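You operate a simulated robot arm through the tools that you are given. There is no shell and no other tool.

The job below is to be done with a simulated robot arm. You get a single attempt, and the scene is never put back.

JOB
Put things in order on the rack end of bench 2. At the end: the orange brush stands where the white collar stood; the grey buckle pack stands where the orange brush stood; the round die from the rack end of bench 2 stands on top of the steel plate with the green lug; the white collar stands where the round die stood; the idler roller with the red head is on the black divider plate; whatever was shut is shut again. Leave all else as you found it, and nothing knocked over.

It is judged by the outcome, as a careful person would: the job done as asked, and still so three seconds after it is handed in. It fails if anything else is knocked over, pushed out of place, dropped, spilled or broken.

ROBOT AND FRAMES
A 6-joint arm with a two-finger parallel gripper, fixed in place. Base frame: the origin is on the floor under the middle of its stand, x ahead of it, y to its left, z up; the work surface is at about z = 92. Lengths are in cm, angles in rad, forces in N, time in s.
With the tool pointing down near the work surface it reaches from about 36 to 76 cm from the base axis. Its first joint turns from -1.152 to 1.152 rad. Payload 2.45 kg.
The tool frame sits at the grasp point between the pads (the TCP): z along the fingers, y along the line on which they close. The tips reach 2.4 cm beyond it. The gripper opens to 6.8 cm. The fingers are 1.7 cm wide and 1 cm thick; the gripper's body (4 by 7 cm) begins 4.1 cm behind the TCP.
Orientation is told as [roll, pitch, yaw] about the base's x, y, z axes, in that order, counted from this pose: with the fingers straight down and closing along the base's y, the tool's x points along the base's -x, its y along +y and its z along -z.

CONTROLS
- The arm moves only by the tool play_rows. Its argument "moves" is a list of rows, each an object of numbers (a shift or turn left out is 0, a gripper value left out holds the last): "dx", "dy", "dz": the shift along the base's x, y, z in cm; "rx", "ry", "rz": the turn, a rotation vector about the base's x, y, z in rad; "hand": the opening in per cent of the stroke, from 0 (shut) to 100 (fully open). In form: [{"dx": .., "dy": .., "dz": .., "rx": .., "ry": .., "rz": .., "hand": ..}, ...]. A call has 1 to 20 rows; each row shifts and turns the commanded pose from where the row before left it. Rows are played at 5 a second. More than 5 cm and 0.15 rad between two rows, or a gripper value outside its range, and nothing of the call is played. Where a pose cannot be reached the arm comes as near as it can. A force on the tool above 40 N (or 10 N above the force at the start of the call, whichever is more), or a blocked arm, ends the call early, and 0.2 s more pass. The fingers move at their own pace (about 10.8 cm/s each) and stop on an object; they squeeze with about 42 N. The grip force told is the motor's: it shows also when the fingers shut on nothing. Time passes only in rows, and 0.2 s behind the last, so rows that do not move let the fingers close. The reply holds the time, the measured pose of the TCP, the force on the tool along the base axes, the opening and the grip force, in the units named above and with some noise, with the torque about the TCP (base axes, N m) and any sound that the robot's microphone picked up.
- Cameras (640 x 400 px; columns grow to the right, rows downward): "scene" is fixed at [17.89, 44.34, 144.41]; the picture's right is [-0.45, -0.89, 0.00], its down [-0.67, 0.34, -0.66] and it looks along [0.59, -0.30, -0.75] (base axes); focal length 255 px, centre (320, 200). "wrist" rides on the gripper at [8.4, 1.1, -7.5] in the tool frame; the picture's right is [-0.13, 0.99, 0.00], its down [-0.60, -0.08, -0.79] and it looks along [-0.79, -0.10, 0.61] (tool axes); focal length 251 px, centre (320, 200). There is no depth. A picture from a camera that has moved, and an enlarged one, comes with that camera's place and axes in the base frame and with its lens.
- camera(camera): a new picture of that camera. It takes no simulated time.
- enlarge(camera, box): a new picture of the part [left, top, right, bottom] of that camera's present view, enlarged. It takes no simulated time.
- sign_off(): hands the job in; it is judged then, once.

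Places have to be worked out from the pictures, the camera data and where the tool is seen. Open the gripper and draw the arm clear of the work before you hand the job in, unless the task says otherwise.

The tools are called after ">>>" as a command line: name --argument value ..., lists and objects as JSON in quotes. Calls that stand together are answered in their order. play_rows: Moves the arm, as the interface text tells. Its arguments: {"type":"object","properties":{"moves":{"type":"array"}},"required":["moves"]} The other tools are called the same way: camera (camera) takes a picture; enlarge (camera, box) takes an enlarged picture of a part of a camera's view; sign_off () hands the job in.

At the start:

```text
t: 0.0
position: [42.65, 9.5, 120.18]
ee_rot: [0.001, 0.0, -0.002]
wrist_force: [-0.1, -0.3, 1.1]
wrist_torque: [0.02, -0.01, 0.02]
opening: 6.79
grasp_force: 0.1
```

scene: 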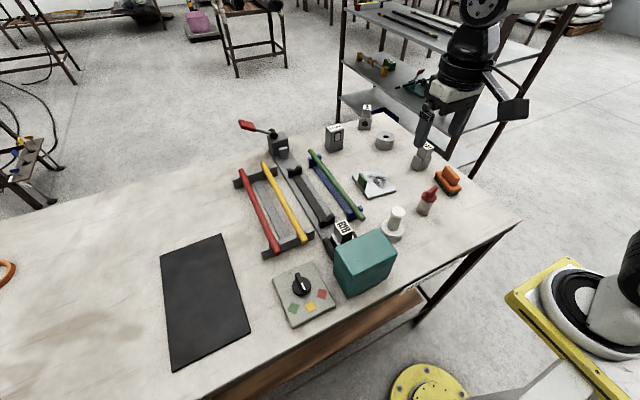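
wrist: 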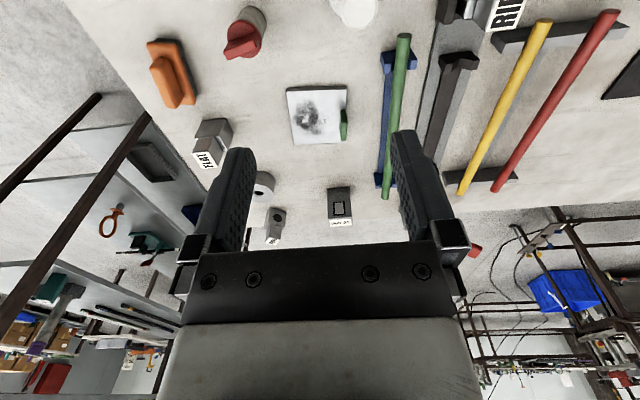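

I'll start by looking closely at the scene, to identify all the items before I move.

>>> enlarge --camera "scene" --box '[320, 90, 480, 190]'

>>> enlarge --camera "scene" --box '[220, 100, 380, 200]'

>>> enlarge --camera "scene" --box '[260, 180, 420, 280]'

>>> enlarge --camera "scene" --box '[240, 240, 400, 340]'

>>> enlarge --camera "wrist" --box '[120, 0, 440, 200]'

>>> enlarge --camera "wrist" --box '[340, 0, 640, 188]'

```text
4.00 times, centred on (400, 140) of scene
camera zoom: at [17.89, 44.34, 144.41], right [-0.45, -0.89, 0.0], down [-0.67, 0.34, -0.66], along [0.59, -0.3, -0.75], focal length 1022 px, centre (0, 440)
```

zoom: 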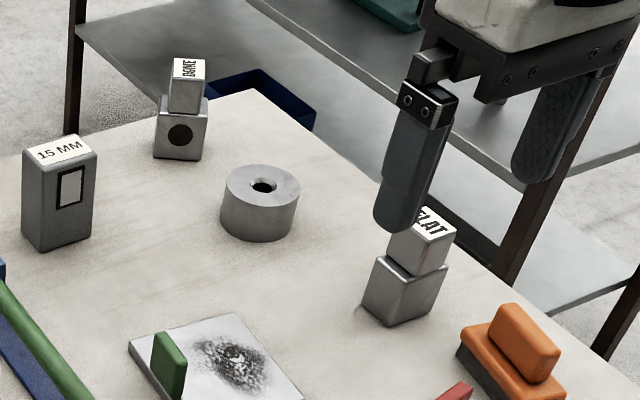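

```text
4.00 times, centred on (300, 150) of scene
camera zoom: at [17.89, 44.34, 144.41], right [-0.45, -0.89, 0.0], down [-0.67, 0.34, -0.66], along [0.59, -0.3, -0.75], focal length 1022 px, centre (400, 400)
```

zoom: 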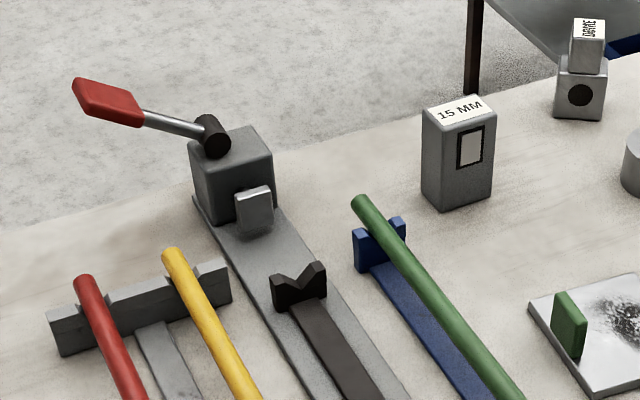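

```text
4.00 times, centred on (340, 230) of scene
camera zoom: at [17.89, 44.34, 144.41], right [-0.45, -0.89, 0.0], down [-0.67, 0.34, -0.66], along [0.59, -0.3, -0.75], focal length 1022 px, centre (240, 80)
```

zoom: 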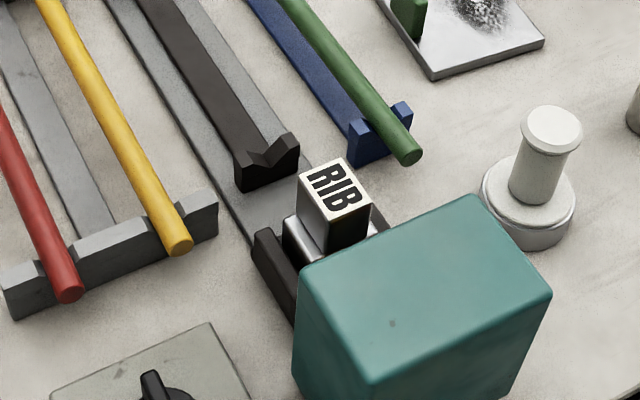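

```text
4.00 times, centred on (320, 290) of scene
camera zoom: at [17.89, 44.34, 144.41], right [-0.45, -0.89, 0.0], down [-0.67, 0.34, -0.66], along [0.59, -0.3, -0.75], focal length 1022 px, centre (320, -160)
```

zoom: 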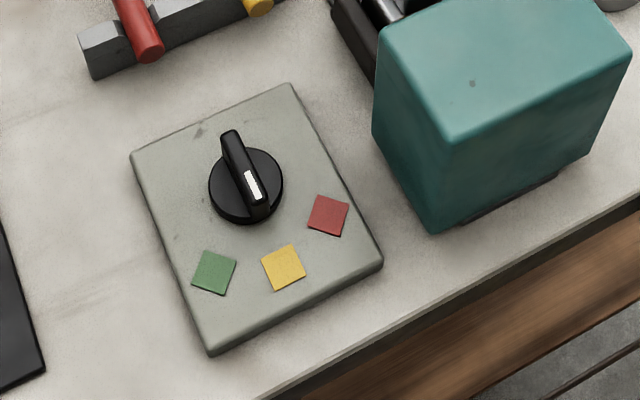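

```text
2.00 times, centred on (280, 100) of wrist
camera zoom: at [34.07, 10.46, 127.73], right [0.13, 0.99, 0.0], down [0.6, -0.08, 0.79], along [0.79, -0.1, -0.61], focal length 503 px, centre (400, 400)
```

zoom: 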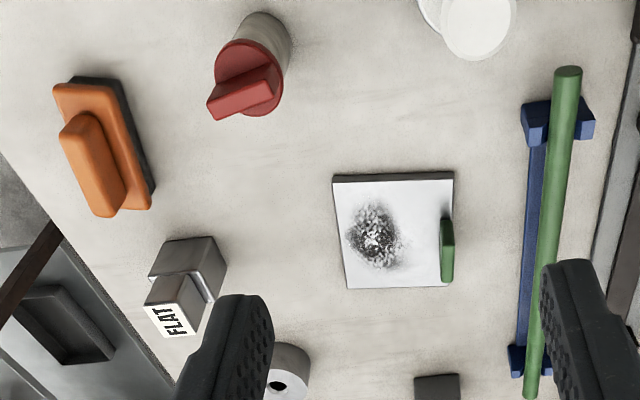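

```text
2.13 times, centred on (490, 94) of wrist
camera zoom: at [34.07, 10.46, 127.73], right [0.13, 0.99, 0.0], down [0.6, -0.08, 0.79], along [0.79, -0.1, -0.61], focal length 535 px, centre (-42, 426)
```

zoom: 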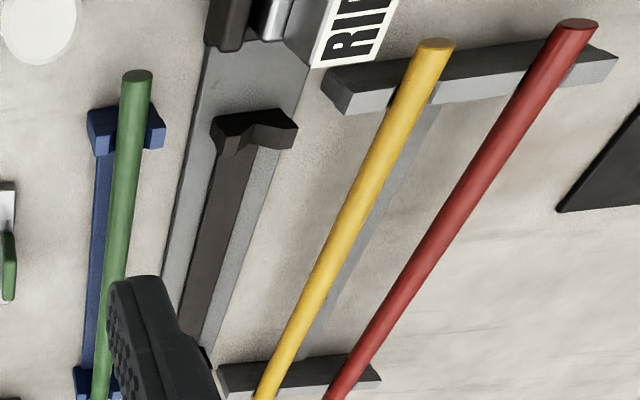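

The main items seem to be the orange brush, red-headed roller, white flanged collar, "15 MM" grey pack, ring-shaped die, steel plate with green lug and the black plate at the left. I'll move the wrist camera at a safe height to measure them and look for anything hidden or shut.

>>> play_rows --moves '[{"dx": -3, "dz": 1}, {"dx": -3, "dz": 1}, {"dx": -2, "dz": 1}, {"dz": 1}]'

>>> camera --camera "wrist"

>>> camera --camera "scene"

```text
t: 1.0
position: [36.09, 10.02, 123.89]
ee_rot: [-0.001, 0.003, -0.001]
wrist_force: [0.6, -0.3, 0.2]
wrist_torque: [-0.03, -0.02, 0.0]
opening: 6.81
grasp_force: 0.0
out of reach, approached as far as the arm can: row 3
```

```text
taken
camera wrist: at [27.65, 11.04, 131.45], right [0.13, 0.99, 0.0], down [0.61, -0.08, 0.79], along [0.79, -0.1, -0.61], focal length 251 px, centre (320, 200)
```

wrist: 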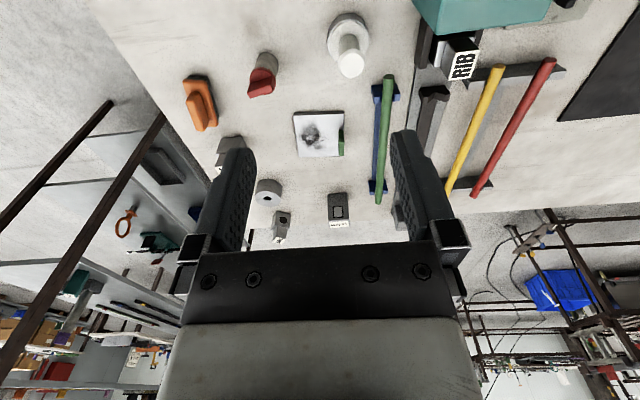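

```text
taken
```

scene: 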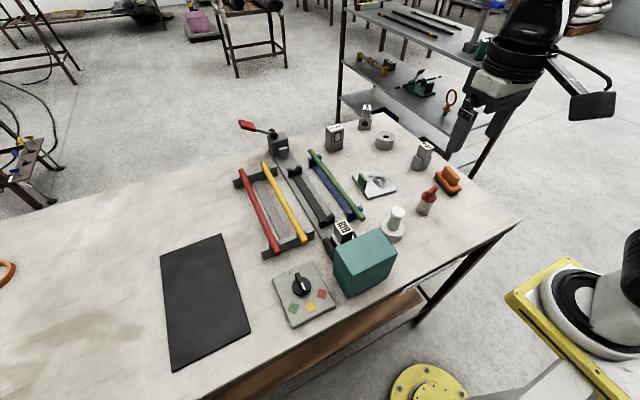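

>>> enlarge --camera "wrist" --box '[160, 0, 400, 150]'

>>> enlarge --camera "wrist" --box '[180, 110, 420, 260]'

>>> enlarge --camera "wrist" --box '[380, 0, 640, 160]'

>>> enlarge --camera "scene" --box '[340, 90, 480, 178]'

>>> enlarge --camera "scene" --box '[340, 140, 480, 228]'

>>> enlarge --camera "scene" --box '[140, 220, 300, 380]'

```text
2.67 times, centred on (280, 75) of wrist
camera zoom: at [27.65, 11.04, 131.45], right [0.13, 0.99, 0.0], down [0.61, -0.08, 0.79], along [0.79, -0.1, -0.61], focal length 670 px, centre (427, 533)
```

zoom: 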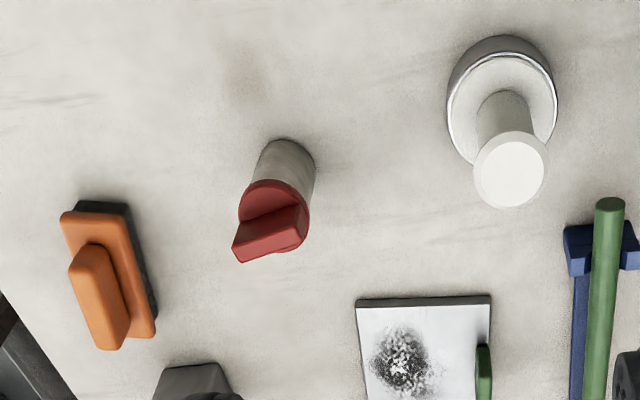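

```text
2.67 times, centred on (300, 185) of wrist
camera zoom: at [27.65, 11.04, 131.45], right [0.13, 0.99, 0.0], down [0.61, -0.08, 0.79], along [0.79, -0.1, -0.61], focal length 670 px, centre (373, 240)
```

zoom: 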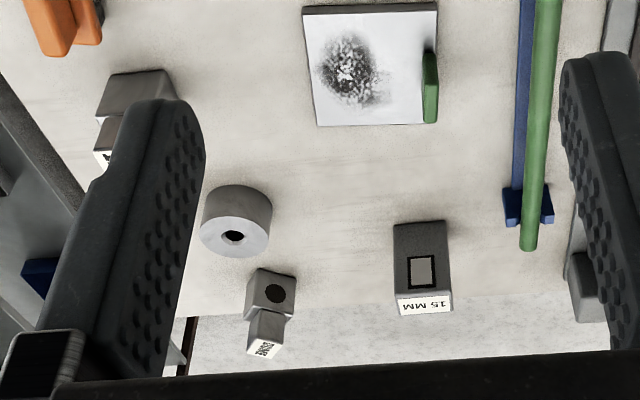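

```text
2.46 times, centred on (510, 80) of wrist
camera zoom: at [27.65, 11.04, 131.45], right [0.13, 0.99, 0.0], down [0.61, -0.08, 0.79], along [0.79, -0.1, -0.61], focal length 619 px, centre (-148, 495)
```

zoom: 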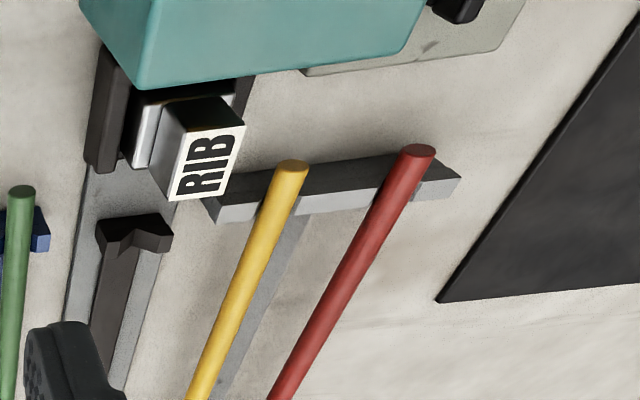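

```text
4.55 times, centred on (410, 134) of scene
camera zoom: at [17.88, 44.34, 144.41], right [-0.45, -0.89, 0.0], down [-0.67, 0.34, -0.66], along [0.59, -0.3, -0.75], focal length 1161 px, centre (-89, 500)
```

zoom: 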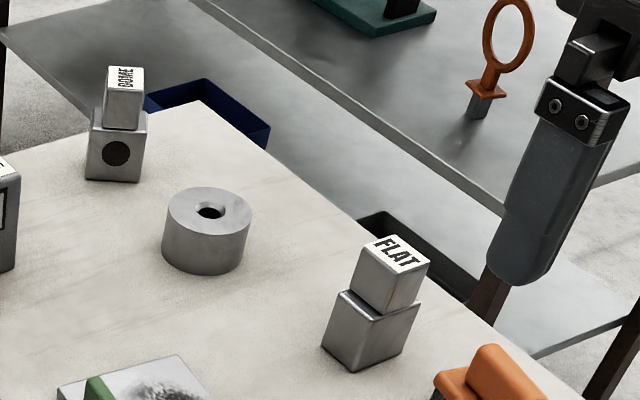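

```text
4.55 times, centred on (410, 184) of scene
camera zoom: at [17.88, 44.34, 144.41], right [-0.45, -0.89, 0.0], down [-0.67, 0.34, -0.66], along [0.59, -0.3, -0.75], focal length 1161 px, centre (-89, 273)
```

zoom: 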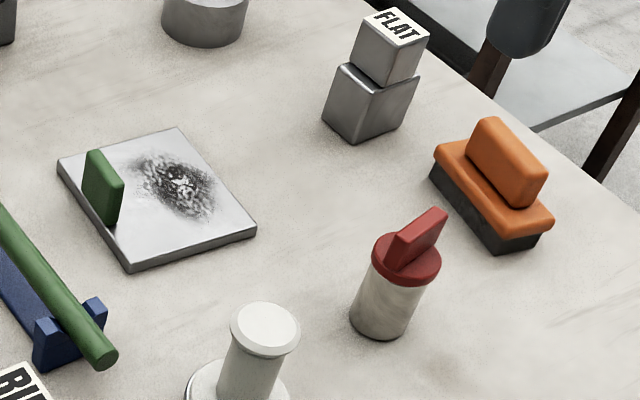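

```text
2.50 times, centred on (220, 300) of scene
camera zoom: at [17.88, 44.34, 144.41], right [-0.45, -0.89, 0.0], down [-0.67, 0.34, -0.66], along [0.59, -0.3, -0.75], focal length 639 px, centre (570, -50)
```

zoom: 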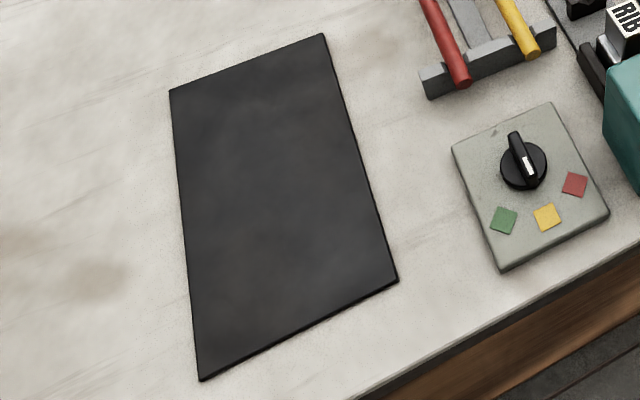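

The pack is about 5 cm wide and 8 cm high at roughly (78, 9), near the limit of reach, and the ring die is near (71, -7). I'll go to a closer vantage over that side to measure the die and the pack.

>>> play_rows --moves '[{"dx": 3, "dy": -3, "dz": -2}, {"dx": 3.5, "dy": -4, "dz": -3}, {"dx": 4, "dy": -4, "dz": -3}, {"dy": -3, "dz": -3}, {}]'

>>> camera --camera "wrist"

>>> enlarge --camera "wrist" --box '[240, 120, 400, 220]'

```text
refused: row 2 steps farther than a row can; nothing moved
```

```text
taken
camera wrist: at [27.65, 11.04, 131.45], right [0.13, 0.99, 0.0], down [0.61, -0.08, 0.79], along [0.79, -0.1, -0.61], focal length 251 px, centre (320, 200)
```

wrist: 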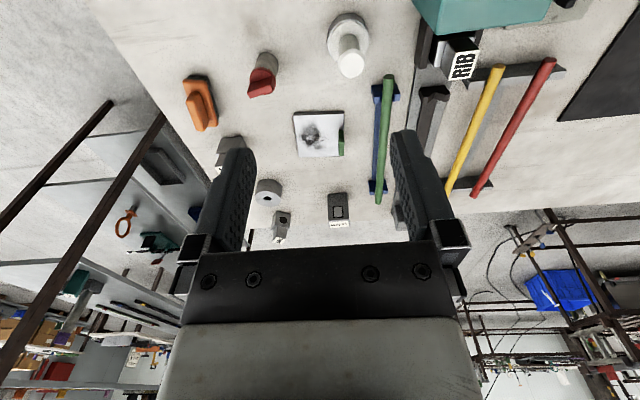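

```text
4.00 times, centred on (320, 170) of wrist
camera zoom: at [27.65, 11.04, 131.45], right [0.13, 0.99, 0.0], down [0.61, -0.08, 0.79], along [0.79, -0.1, -0.61], focal length 1006 px, centre (320, 320)
```

zoom: 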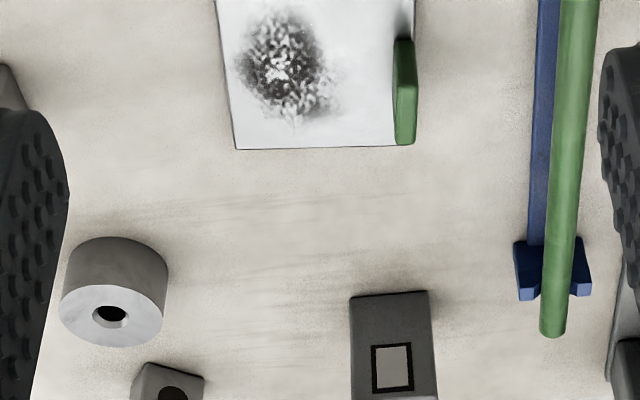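

The move was refused because one row stepped farther than 5 cm, so nothing moved. I'll repeat it in smaller steps.

>>> play_rows --moves '[{"dx": 2, "dy": -3, "dz": -2}, {"dx": 2.5, "dy": -3, "dz": -2.5}, {"dx": 2.5, "dy": -3, "dz": -2.5}, {"dx": 2.5, "dy": -3, "dz": -2.5}, {"dx": 1, "dy": -2, "dz": -2.4}, {}]'

>>> camera --camera "wrist"

>>> enlarge --camera "wrist" --box '[240, 140, 400, 240]'

```text
t: 2.4
position: [46.57, -4.18, 111.97]
ee_rot: [-0.001, -0.001, 0.0]
wrist_force: [0.5, -0.2, 0.0]
wrist_torque: [-0.01, -0.01, 0.0]
opening: 6.8
grasp_force: 0.1
```

```text
taken
camera wrist: at [38.03, -3.08, 119.45], right [0.13, 0.99, 0.0], down [0.6, -0.08, 0.79], along [0.79, -0.1, -0.61], focal length 251 px, centre (320, 200)
```

wrist: 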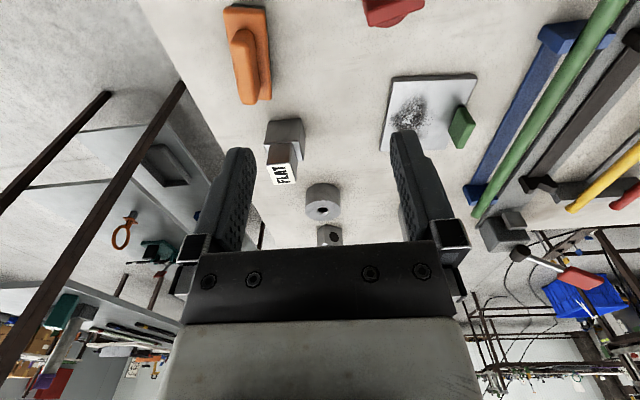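

```text
4.00 times, centred on (320, 190) of wrist
camera zoom: at [38.03, -3.08, 119.45], right [0.13, 0.99, 0.0], down [0.6, -0.08, 0.79], along [0.79, -0.1, -0.61], focal length 1006 px, centre (320, 240)
```

zoom: 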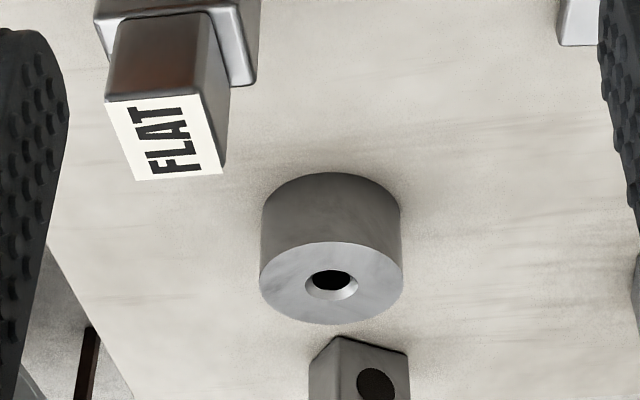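

The ring die is about 5.9 cm across and 3.6 cm high, centred near (71.9, -7.05), which just fits the open gripper. Next I'll tilt the camera more downward to look closely at the collar, roller, brush and plate.

>>> play_rows --moves '[{"dx": -2, "dy": 3, "dz": 1, "ry": 0.15}, {"dx": -2, "dy": 3, "dz": 1, "ry": 0.15}, {"dx": -2, "dy": 3, "dz": 1, "ry": 0.15}, {"dy": 3}, {}]'

>>> camera --camera "wrist"

>>> camera --camera "scene"

```text
t: 3.6
position: [40.3, 7.92, 115.06]
ee_rot: [-0.001, 0.45, 0.0]
wrist_force: [0.5, -0.1, -0.2]
wrist_torque: [0.0, 0.0, 0.02]
opening: 6.81
grasp_force: 0.0
```

```text
taken
camera wrist: at [36.09, 9.01, 125.48], right [0.12, 0.99, -0.06], down [0.89, -0.08, 0.45], along [0.44, -0.1, -0.89], focal length 251 px, centre (320, 200)
```

wrist: 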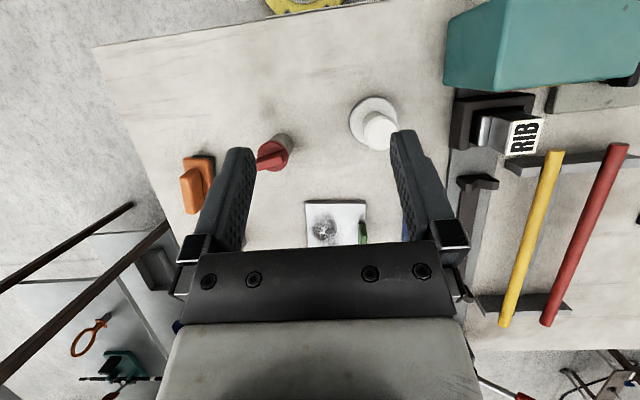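

```text
taken
```

scene: 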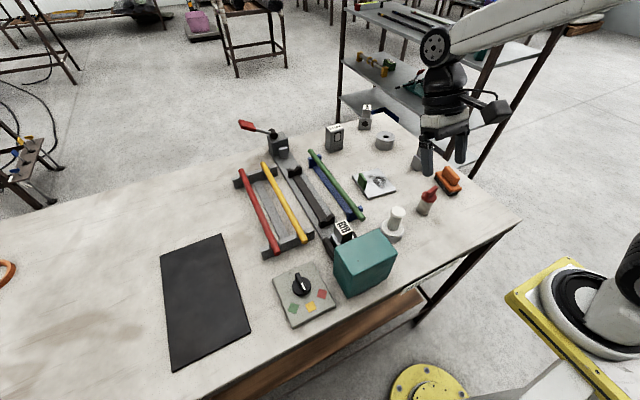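

>>> enlarge --camera "wrist" --box '[330, 80, 410, 160]'

>>> enlarge --camera "wrist" --box '[160, 110, 320, 220]'

>>> enlarge --camera "wrist" --box '[290, 180, 400, 250]'

>>> enlarge --camera "scene" --box '[370, 170, 470, 250]'

>>> enlarge --camera "wrist" --box '[430, 0, 640, 200]'

```text
5.00 times, centred on (370, 120) of wrist
camera zoom: at [36.09, 9.01, 125.48], right [0.12, 0.99, -0.06], down [0.89, -0.08, 0.45], along [0.44, -0.1, -0.89], focal length 1257 px, centre (70, 600)
```

zoom: 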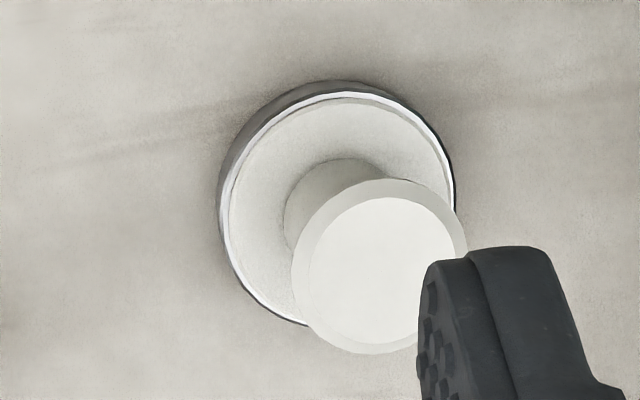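

```text
3.64 times, centred on (240, 165) of wrist
camera zoom: at [36.09, 9.01, 125.48], right [0.12, 0.99, -0.06], down [0.89, -0.08, 0.45], along [0.44, -0.1, -0.89], focal length 914 px, centre (611, 327)
```

zoom: 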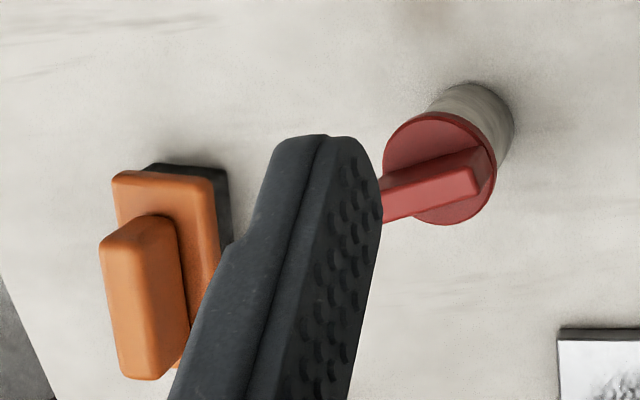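

```text
5.71 times, centred on (345, 215) of wrist
camera zoom: at [36.09, 9.01, 125.48], right [0.12, 0.99, -0.06], down [0.89, -0.08, 0.45], along [0.44, -0.1, -0.89], focal length 1437 px, centre (177, 114)
```

zoom: 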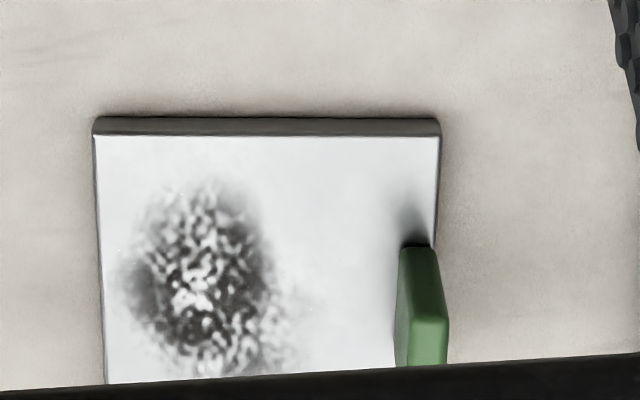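

```text
5.00 times, centred on (420, 210) of scene
camera zoom: at [17.88, 44.34, 144.41], right [-0.45, -0.89, 0.0], down [-0.67, 0.34, -0.66], along [0.59, -0.3, -0.75], focal length 1277 px, centre (-180, 150)
```

zoom: 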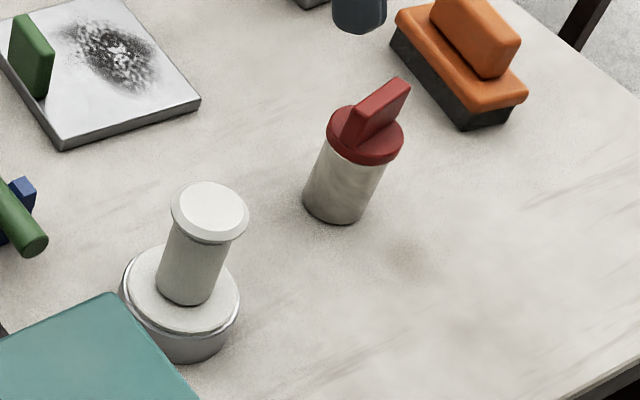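

```text
2.00 times, centred on (535, 100) of wrist
camera zoom: at [36.09, 9.01, 125.48], right [0.12, 0.99, -0.06], down [0.89, -0.08, 0.45], along [0.44, -0.1, -0.89], focal length 503 px, centre (-110, 400)
```

zoom: 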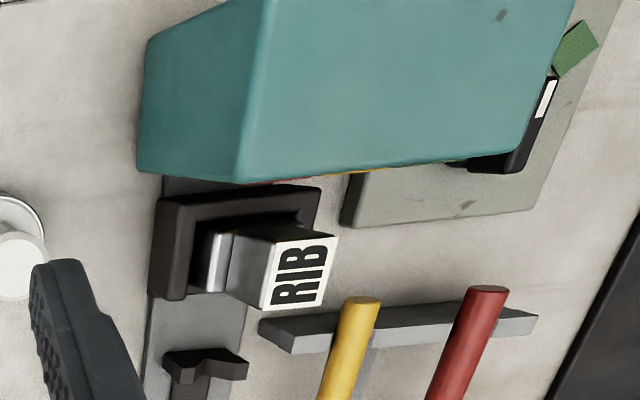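

The collar has a steel-sided flanged base with a white stem and cap. The plate's lug sits on its +y edge, so I'll hold the ring across x to keep the fingers off the lug. I'll level the tool, turn it 90° and hover above the ring die.

>>> play_rows --moves '[{"dx": 2.2, "dy": -1.1, "ry": -0.15}, {"dx": 2.2, "dy": -1.1, "ry": -0.15}, {"dx": 2.2, "dy": -1.1, "ry": -0.15}, {"dx": 2.3, "dy": -1.1, "rz": 0.15}, {"dx": 2.3, "dy": -1.1, "rz": 0.15}, {"dx": 2.3, "dy": -1.1, "rz": 0.15}, {"dx": 2.3, "dy": -1.1, "rz": 0.15}, {"dx": 2.3, "dy": -1.1, "rz": 0.15}, {"dx": 2.3, "dy": -1.1, "rz": 0.15}, {"dx": 2.3, "dy": -1.1, "rz": 0.15}, {"dx": 2.3, "dy": -1.1, "rz": 0.15}, {"dx": 2.3, "dy": -1.1, "rz": 0.15}, {"dx": 2.3, "dy": -1.1, "rz": 0.15}, {"dx": 2.0, "dy": -0.67, "rz": 0.0708}, {"dz": -3}, {"dz": -3}, {"dz": -2}, {}]'

>>> camera --camera "wrist"

>>> camera --camera "scene"

```text
t: 7.4
position: [71.99, -7.09, 106.88]
ee_rot: [0.0, -0.001, 1.57]
wrist_force: [-0.2, 0.6, 0.1]
wrist_torque: [-0.04, 0.0, -0.02]
opening: 6.83
grasp_force: 0.1
```

```text
taken
camera wrist: at [70.85, -15.54, 114.5], right [-0.99, 0.13, 0.0], down [0.08, 0.6, 0.79], along [0.1, 0.79, -0.61], focal length 251 px, centre (320, 200)
```

wrist: 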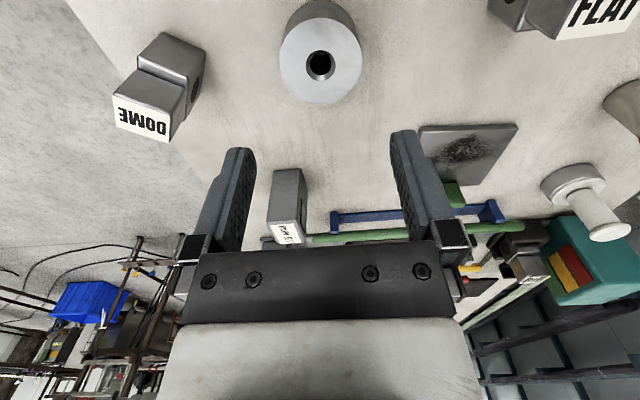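

```text
taken
```

scene: 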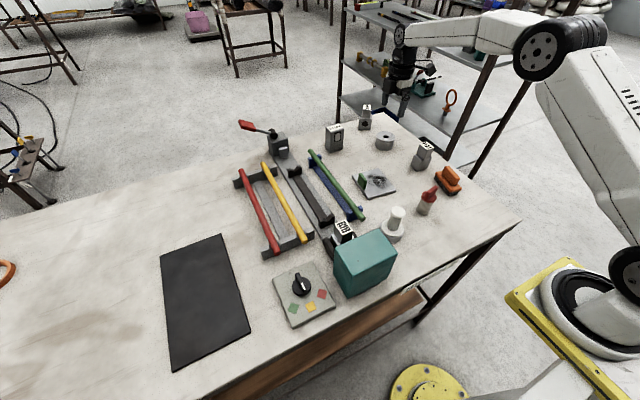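

The ring top reads at about x = 71.9, y = -7.3, between the fingers. I'll zoom in for a more exact centre before descending.

>>> enlarge --camera "wrist" --box '[240, 0, 400, 120]'

>>> enlarge --camera "wrist" --box '[180, 120, 560, 340]'

```text
3.33 times, centred on (320, 60) of wrist
camera zoom: at [70.85, -15.54, 114.5], right [-0.99, 0.13, 0.0], down [0.08, 0.6, 0.79], along [0.1, 0.79, -0.61], focal length 838 px, centre (320, 667)
```

zoom: 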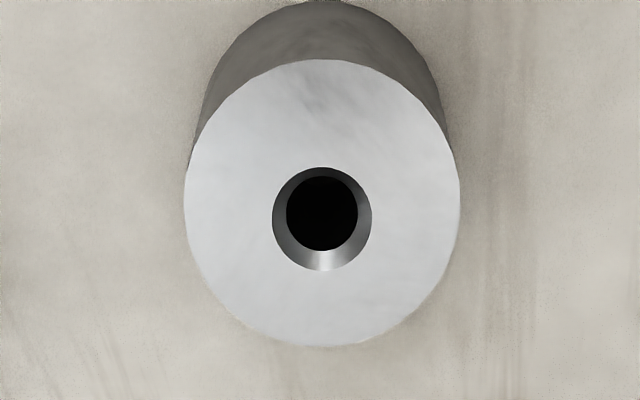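

```text
1.68 times, centred on (370, 230) of wrist
camera zoom: at [70.85, -15.54, 114.5], right [-0.99, 0.13, 0.0], down [0.08, 0.6, 0.79], along [0.1, 0.79, -0.61], focal length 424 px, centre (236, 150)
```

zoom: 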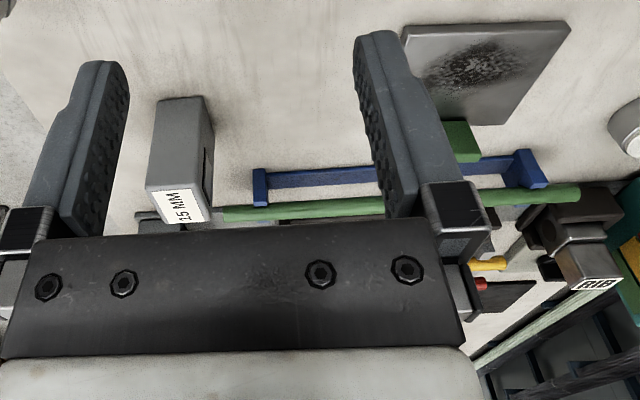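

The ring's centre works out at (71.92, -7.1) with its top at z ≈ 95.7. I'm descending straight down with the gripper open to straddle it.

>>> play_rows --moves '[{"dx": -0.07, "dz": -3, "hand": 100}, {"dz": -3}, {"dz": -2}, {"dz": -1.2}, {"dz": -1.2}, {"dz": -1.2}, {}]'

>>> camera --camera "scene"

>>> camera --camera "wrist"

```text
t: 9.0
position: [71.86, -7.04, 95.34]
ee_rot: [-0.001, 0.001, 1.571]
wrist_force: [-0.5, 0.0, 1.2]
wrist_torque: [-0.02, 0.01, 0.02]
opening: 6.79
grasp_force: 0.1
```

```text
taken
```

scene: 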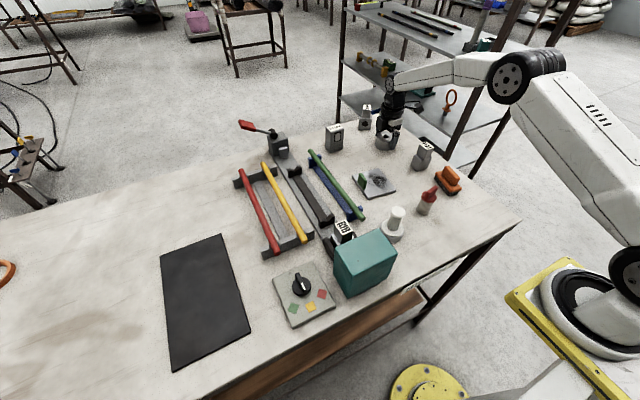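

```text
taken
camera wrist: at [70.74, -15.48, 102.92], right [-0.99, 0.13, 0.0], down [0.08, 0.6, 0.79], along [0.1, 0.79, -0.61], focal length 251 px, centre (320, 200)
```

wrist: 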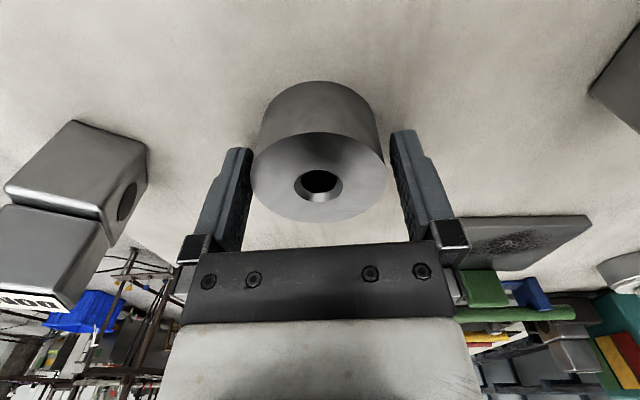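

The ring is centred between the fingers with clearance on both sides. I'll lower slightly and close on it.

>>> play_rows --moves '[{"dz": -0.4}, {"hand": 0}, {}, {}, {}, {}]'

```text
t: 10.4
position: [71.92, -7.04, 94.92]
ee_rot: [-0.001, 0.001, 1.571]
wrist_force: [1.1, -0.1, 1.1]
wrist_torque: [0.14, 0.0, 0.01]
opening: 5.79
grasp_force: 41.7
```

The grip holds at 5.79 cm opening. I'm lifting and carrying the ring toward the steel plate, then will check from above.

>>> play_rows --moves '[{"dz": 1}, {"dz": 2}, {"dz": 3}, {"dz": 3}, {"dx": -2, "dy": 1.5}, {"dx": -2.5, "dy": 2.3}, {"dx": -2.5, "dy": 2.3}, {"dx": -2.5, "dy": 2.3}, {"dx": -2.5, "dy": 2.3}, {"dx": -1.5, "dy": 1.8}, {"dx": -0.4, "dy": 0.6}, {}]'

>>> camera --camera "scene"

>>> camera --camera "wrist"

```text
t: 13.0
position: [58.12, 6.04, 104.0]
ee_rot: [0.0, 0.0, 1.57]
wrist_force: [0.2, -0.9, -0.8]
wrist_torque: [0.01, 0.0, -0.01]
opening: 0.0
grasp_force: 23.8
```

```text
taken
```

scene: 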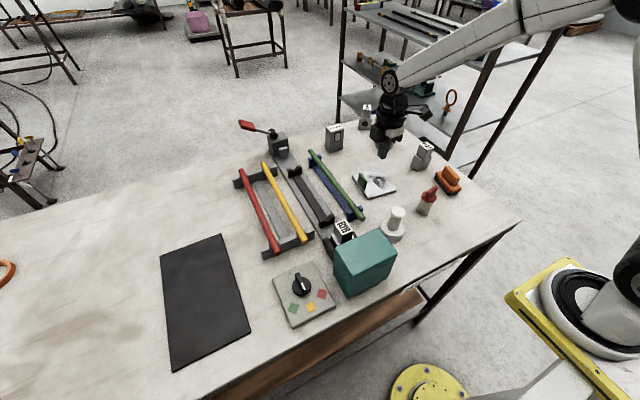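

```text
taken
camera wrist: at [56.91, -2.31, 111.55], right [-0.99, 0.13, 0.0], down [0.08, 0.6, 0.79], along [0.1, 0.79, -0.61], focal length 251 px, centre (320, 200)
```

wrist: 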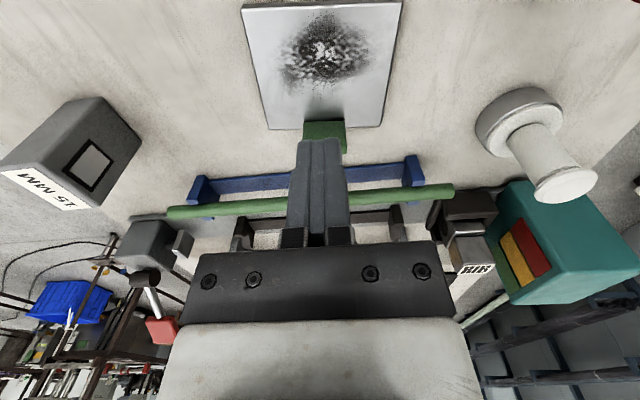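

The reading shows the fingers fully shut, so the ring slipped out of the grip. I'll open, move aside and find out where it is now and whether it is still standing.

>>> play_rows --moves '[{"dz": 2, "hand": 100}, {"dx": -3, "dy": -1, "dz": 2}, {"dx": -4, "dy": -1, "dz": 1}, {"dx": -4, "dy": -1}, {}]'

>>> camera --camera "scene"

>>> enlarge --camera "scene" --box '[330, 90, 470, 210]'

```text
t: 14.2
position: [47.14, 3.12, 108.99]
ee_rot: [-0.002, 0.0, 1.57]
wrist_force: [0.3, -0.1, -0.4]
wrist_torque: [0.0, -0.04, 0.03]
opening: 6.81
grasp_force: 0.0
```

```text
taken
```

scene: 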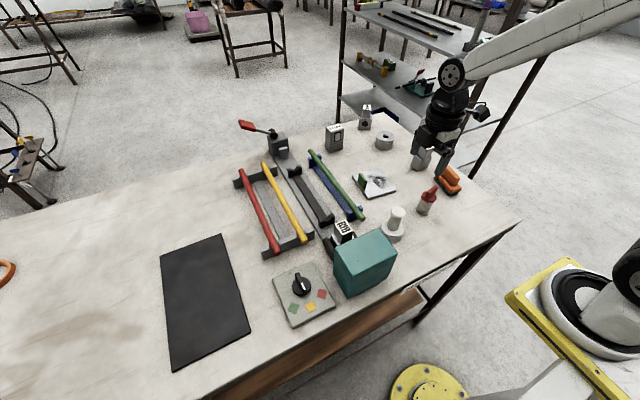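

```text
3.33 times, centred on (400, 150) of scene
camera zoom: at [17.88, 44.34, 144.41], right [-0.45, -0.89, 0.0], down [-0.67, 0.34, -0.66], along [0.59, -0.3, -0.75], focal length 851 px, centre (53, 367)
```

zoom: 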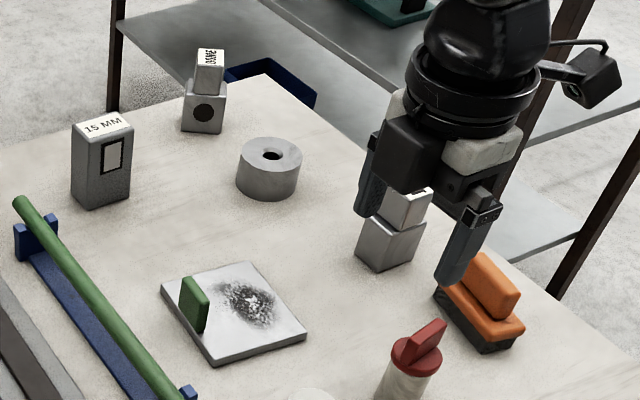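

The ring is still standing in its original spot, unmoved, so it slipped right at the start of the lift. I'll go back, grip it as low as possible, and lift very slowly while watching the load.

>>> play_rows --moves '[{"dx": 4, "dy": -1.6}, {"dx": 4, "dy": -1.7}, {"dx": 4, "dy": -1.7}, {"dx": 4, "dy": -1.7}, {"dx": 4, "dy": -1.7}, {"dx": 3, "dy": -1.2}, {"dx": 1.78, "dy": -0.62}, {"dz": -2}, {}]'

>>> enlarge --camera "wrist" --box '[240, 0, 400, 120]'

```text
t: 16.2
position: [71.8, -7.24, 106.98]
ee_rot: [-0.001, -0.001, 1.57]
wrist_force: [1.0, 0.6, -0.2]
wrist_torque: [-0.01, -0.01, -0.04]
opening: 6.77
grasp_force: 0.2
```

```text
3.33 times, centred on (320, 60) of wrist
camera zoom: at [70.72, -15.6, 114.49], right [-0.99, 0.13, 0.0], down [0.08, 0.6, 0.79], along [0.1, 0.79, -0.61], focal length 838 px, centre (320, 667)
```

zoom: 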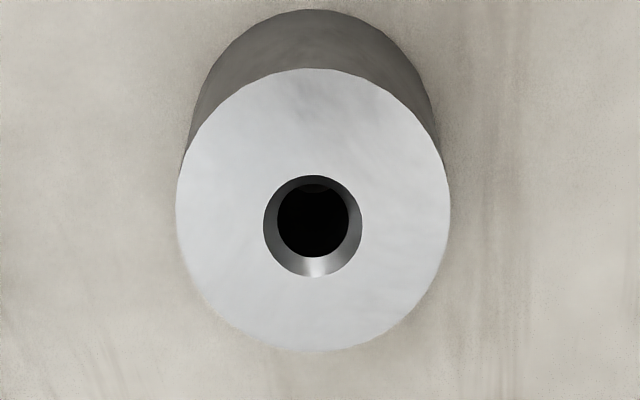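

Ring centre is now (72.0, -7.06), so it hasn't moved. I'm descending a bit lower than before, then closing.

>>> play_rows --moves '[{"dx": 0.14, "dy": 0.16, "dz": -3}, {"dz": -3}, {"dz": -2.5}, {"dz": -1.5}, {"dz": -1}, {"dz": -1}, {"dz": -0.3}, {"hand": 0}, {}, {}, {}, {}, {}]'

>>> play_rows --moves '[{"dz": 0.1}, {"dz": 0.1}, {"dz": 0.1}, {"dz": 0.1}, {}]'

>>> camera --camera "wrist"

```text
t: 19.0
position: [72.06, -6.9, 94.58]
ee_rot: [0.0, 0.0, 1.571]
wrist_force: [1.5, 1.3, 0.0]
wrist_torque: [-0.04, -0.18, 0.05]
opening: 5.77
grasp_force: 42.3
```

```text
t: 20.2
position: [71.9, -6.98, 94.99]
ee_rot: [-0.001, 0.0, 1.57]
wrist_force: [0.2, -0.2, -4.0]
wrist_torque: [0.02, 0.0, -0.01]
opening: 5.77
grasp_force: 42.3
```

```text
taken
camera wrist: at [70.81, -15.41, 102.6], right [-0.99, 0.13, 0.0], down [0.08, 0.6, 0.79], along [0.1, 0.79, -0.61], focal length 251 px, centre (320, 200)
```

wrist: 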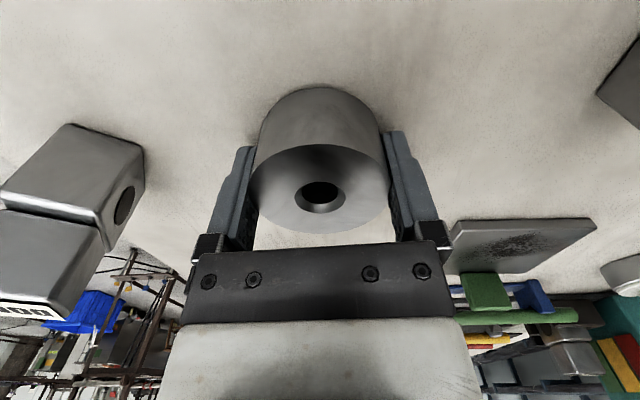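

The load is about 4 N and the grip is still holding at 5.77. I'll continue lifting slowly.

>>> play_rows --moves '[{"dz": 0.15}, {"dz": 0.15}, {"dz": 0.15}, {"dz": 0.15}, {}, {}]'

>>> enlarge --camera "scene" --box '[340, 90, 440, 170]'

```text
t: 21.6
position: [71.9, -6.93, 95.67]
ee_rot: [0.001, 0.0, 1.57]
wrist_force: [0.3, 0.8, -4.9]
wrist_torque: [0.0, -0.04, 0.0]
opening: 5.79
grasp_force: 41.6
```

```text
5.00 times, centred on (390, 130) of scene
camera zoom: at [17.9, 44.34, 144.41], right [-0.45, -0.89, 0.0], down [-0.67, 0.34, -0.66], along [0.59, -0.3, -0.75], focal length 1277 px, centre (-30, 550)
```

zoom: 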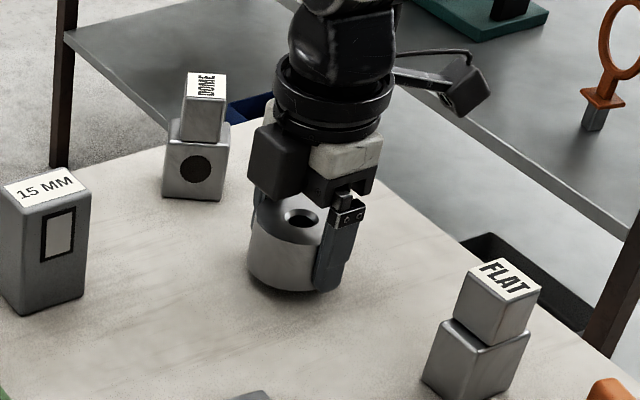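

The ring is now about 1 cm clear and held with ~5 N load. I'll pause to check for slow slipping relative to the fingers.

>>> camera --camera "wrist"

>>> play_rows --moves '[{}, {}, {}, {}, {}]'

>>> camera --camera "wrist"

```text
taken
camera wrist: at [70.82, -15.4, 103.26], right [-0.99, 0.13, 0.0], down [0.08, 0.6, 0.79], along [0.1, 0.79, -0.61], focal length 251 px, centre (320, 200)
```

wrist: 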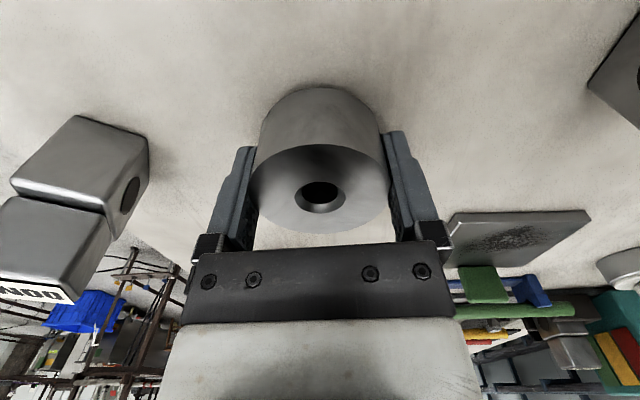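

```text
t: 22.8
position: [72.05, -6.93, 95.74]
ee_rot: [0.0, 0.001, 1.569]
wrist_force: [0.0, 0.1, -4.5]
wrist_torque: [0.0, 0.0, 0.0]
opening: 5.79
grasp_force: 42.4
```

```text
taken
camera wrist: at [70.82, -15.4, 103.26], right [-0.99, 0.13, 0.0], down [0.08, 0.6, 0.79], along [0.1, 0.79, -0.61], focal length 251 px, centre (320, 200)
```

wrist: 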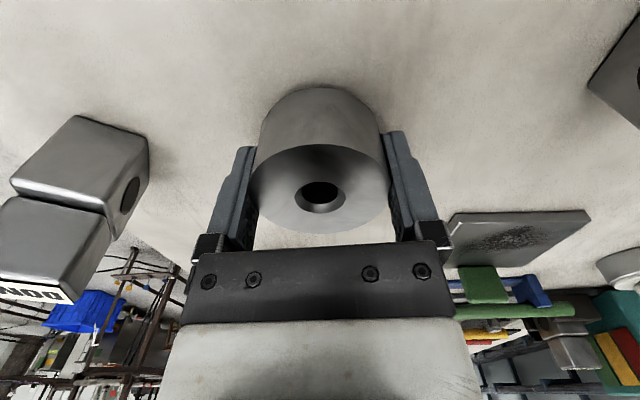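

No slipping at rest, so it was the faster lift that lost it. I'll raise it gently in small steps.

>>> play_rows --moves '[{"dz": 0.15}, {"dz": 0.25}, {"dz": 0.35}, {"dz": 0.4}, {"dz": 0.4}, {"dz": 0.4}, {"dz": 0.35}, {"dz": 0.25}, {"dz": 0.15}, {}]'

>>> camera --camera "wrist"

```text
t: 25.0
position: [72.06, -7.03, 98.31]
ee_rot: [-0.001, -0.001, 1.571]
wrist_force: [0.9, -0.3, -4.3]
wrist_torque: [0.0, 0.0, -0.01]
opening: 5.78
grasp_force: 41.8
```

```text
taken
camera wrist: at [70.83, -15.47, 105.97], right [-0.99, 0.13, 0.0], down [0.08, 0.6, 0.79], along [0.1, 0.79, -0.61], focal length 251 px, centre (320, 200)
```

wrist: 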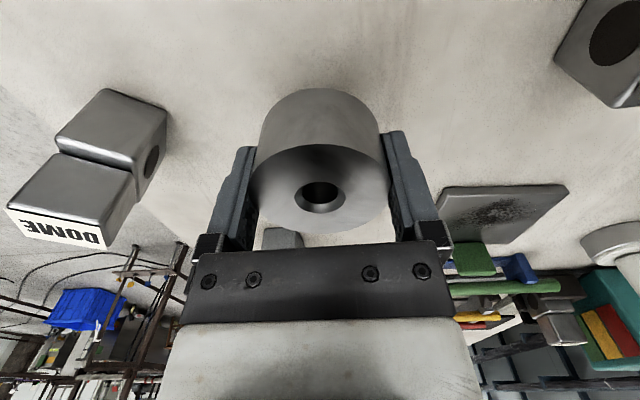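

Still no slip. I'll carry it over to the plate at a gentle pace, aiming for ring centre (58.0, 6.3), clear of the lug.

>>> play_rows --moves '[{"dx": -0.28, "dy": 0.27}, {"dx": -0.42, "dy": 0.4}, {"dx": -0.56, "dy": 0.53}, {"dx": -0.7, "dy": 0.67}, {"dx": -0.84, "dy": 0.8}, {"dx": -0.84, "dy": 0.8}, {"dx": -0.84, "dy": 0.8}, {"dx": -0.84, "dy": 0.8}, {"dx": -0.84, "dy": 0.8}, {"dx": -0.84, "dy": 0.8}, {"dx": -0.84, "dy": 0.8}, {"dx": -0.84, "dy": 0.8}, {"dx": -0.84, "dy": 0.8}, {"dx": -0.84, "dy": 0.8}, {"dx": -0.84, "dy": 0.8}, {"dx": -0.7, "dy": 0.67}, {"dx": -0.7, "dy": 0.67}, {"dx": -0.56, "dy": 0.53}, {"dx": -0.42, "dy": 0.4}, {"dx": -0.28, "dy": 0.27}]'

>>> camera --camera "wrist"

>>> enlarge --camera "scene" --box '[320, 120, 440, 220]'

```text
t: 29.2
position: [58.07, 6.29, 98.35]
ee_rot: [0.0, 0.0, 1.571]
wrist_force: [0.2, 0.1, -3.5]
wrist_torque: [0.01, 0.0, 0.0]
opening: 5.75
grasp_force: 42.1
```

```text
taken
camera wrist: at [56.93, -2.19, 105.94], right [-0.99, 0.13, 0.0], down [0.08, 0.6, 0.79], along [0.1, 0.79, -0.61], focal length 251 px, centre (320, 200)
```

wrist: 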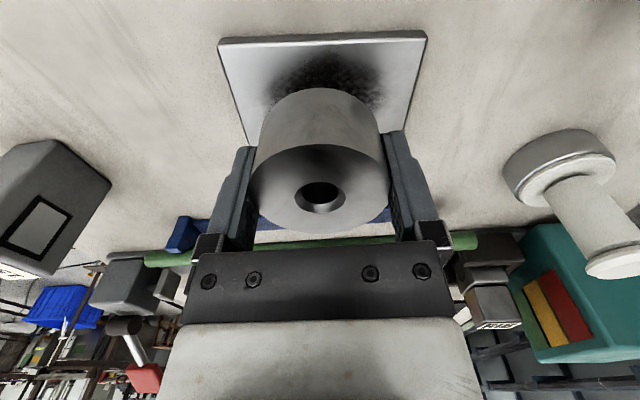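

```text
4.00 times, centred on (380, 170) of scene
camera zoom: at [17.89, 44.34, 144.41], right [-0.45, -0.89, 0.0], down [-0.67, 0.34, -0.66], along [0.59, -0.3, -0.75], focal length 1022 px, centre (80, 320)
```

zoom: 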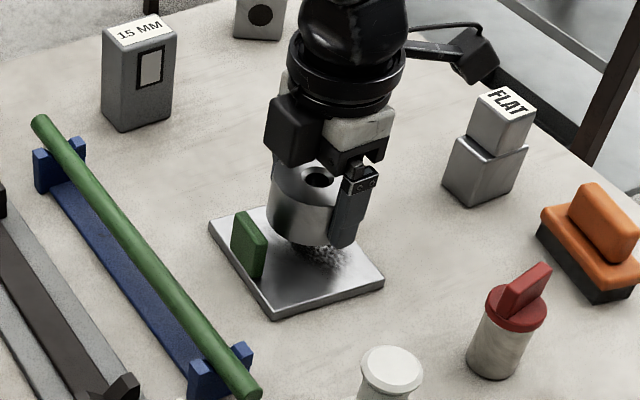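

The ring hangs over the plate with margin on every side. I'm lowering slowly until the plate takes the weight.

>>> play_rows --moves '[{"dz": -0.2}, {"dz": -0.35}, {"dz": -0.4}, {"dz": -0.4}, {"dz": -0.35}, {"dz": -0.3}, {"dz": -0.2}, {"dz": -0.1}, {}]'

>>> camera --camera "wrist"

>>> enlarge --camera "scene" --box '[340, 140, 420, 210]'

```text
t: 31.2
position: [58.15, 6.19, 96.04]
ee_rot: [0.001, -0.002, 1.57]
wrist_force: [0.3, 0.2, -4.5]
wrist_torque: [0.01, 0.0, 0.0]
opening: 5.79
grasp_force: 42.1
```

```text
taken
camera wrist: at [56.94, -2.21, 103.6], right [-0.99, 0.13, 0.0], down [0.08, 0.6, 0.79], along [0.1, 0.79, -0.61], focal length 251 px, centre (320, 200)
```

wrist: 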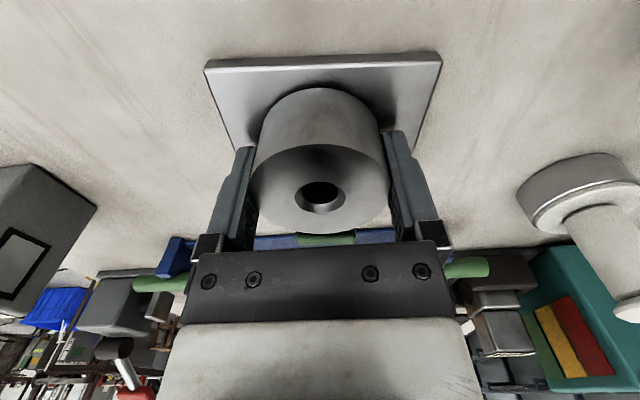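

```text
5.71 times, centred on (380, 175) of scene
camera zoom: at [17.89, 44.34, 144.41], right [-0.45, -0.89, 0.0], down [-0.67, 0.34, -0.66], along [0.59, -0.3, -0.75], focal length 1460 px, centre (-23, 343)
```

zoom: 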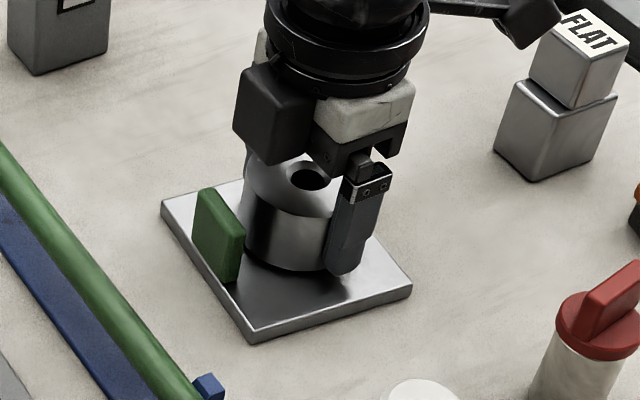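

The load is still about 4.5 N, so the ring isn't touching yet. I'll go down in 1 mm steps, watching for the plate taking the load.

>>> play_rows --moves '[{"dz": -0.1}, {"dz": -0.1}, {}]'

>>> play_rows --moves '[{"dz": -0.1}, {"dz": -0.1}, {}]'

```text
t: 32.0
position: [58.15, 6.27, 95.93]
ee_rot: [0.0, 0.001, 1.57]
wrist_force: [-0.2, 0.8, -4.2]
wrist_torque: [-0.01, 0.0, -0.01]
opening: 5.77
grasp_force: 42.6
```

```text
t: 32.8
position: [58.15, 6.2, 95.62]
ee_rot: [0.001, 0.001, 1.572]
wrist_force: [-1.9, -0.3, -0.7]
wrist_torque: [-0.09, 0.11, -0.01]
opening: 5.83
grasp_force: 42.3
```

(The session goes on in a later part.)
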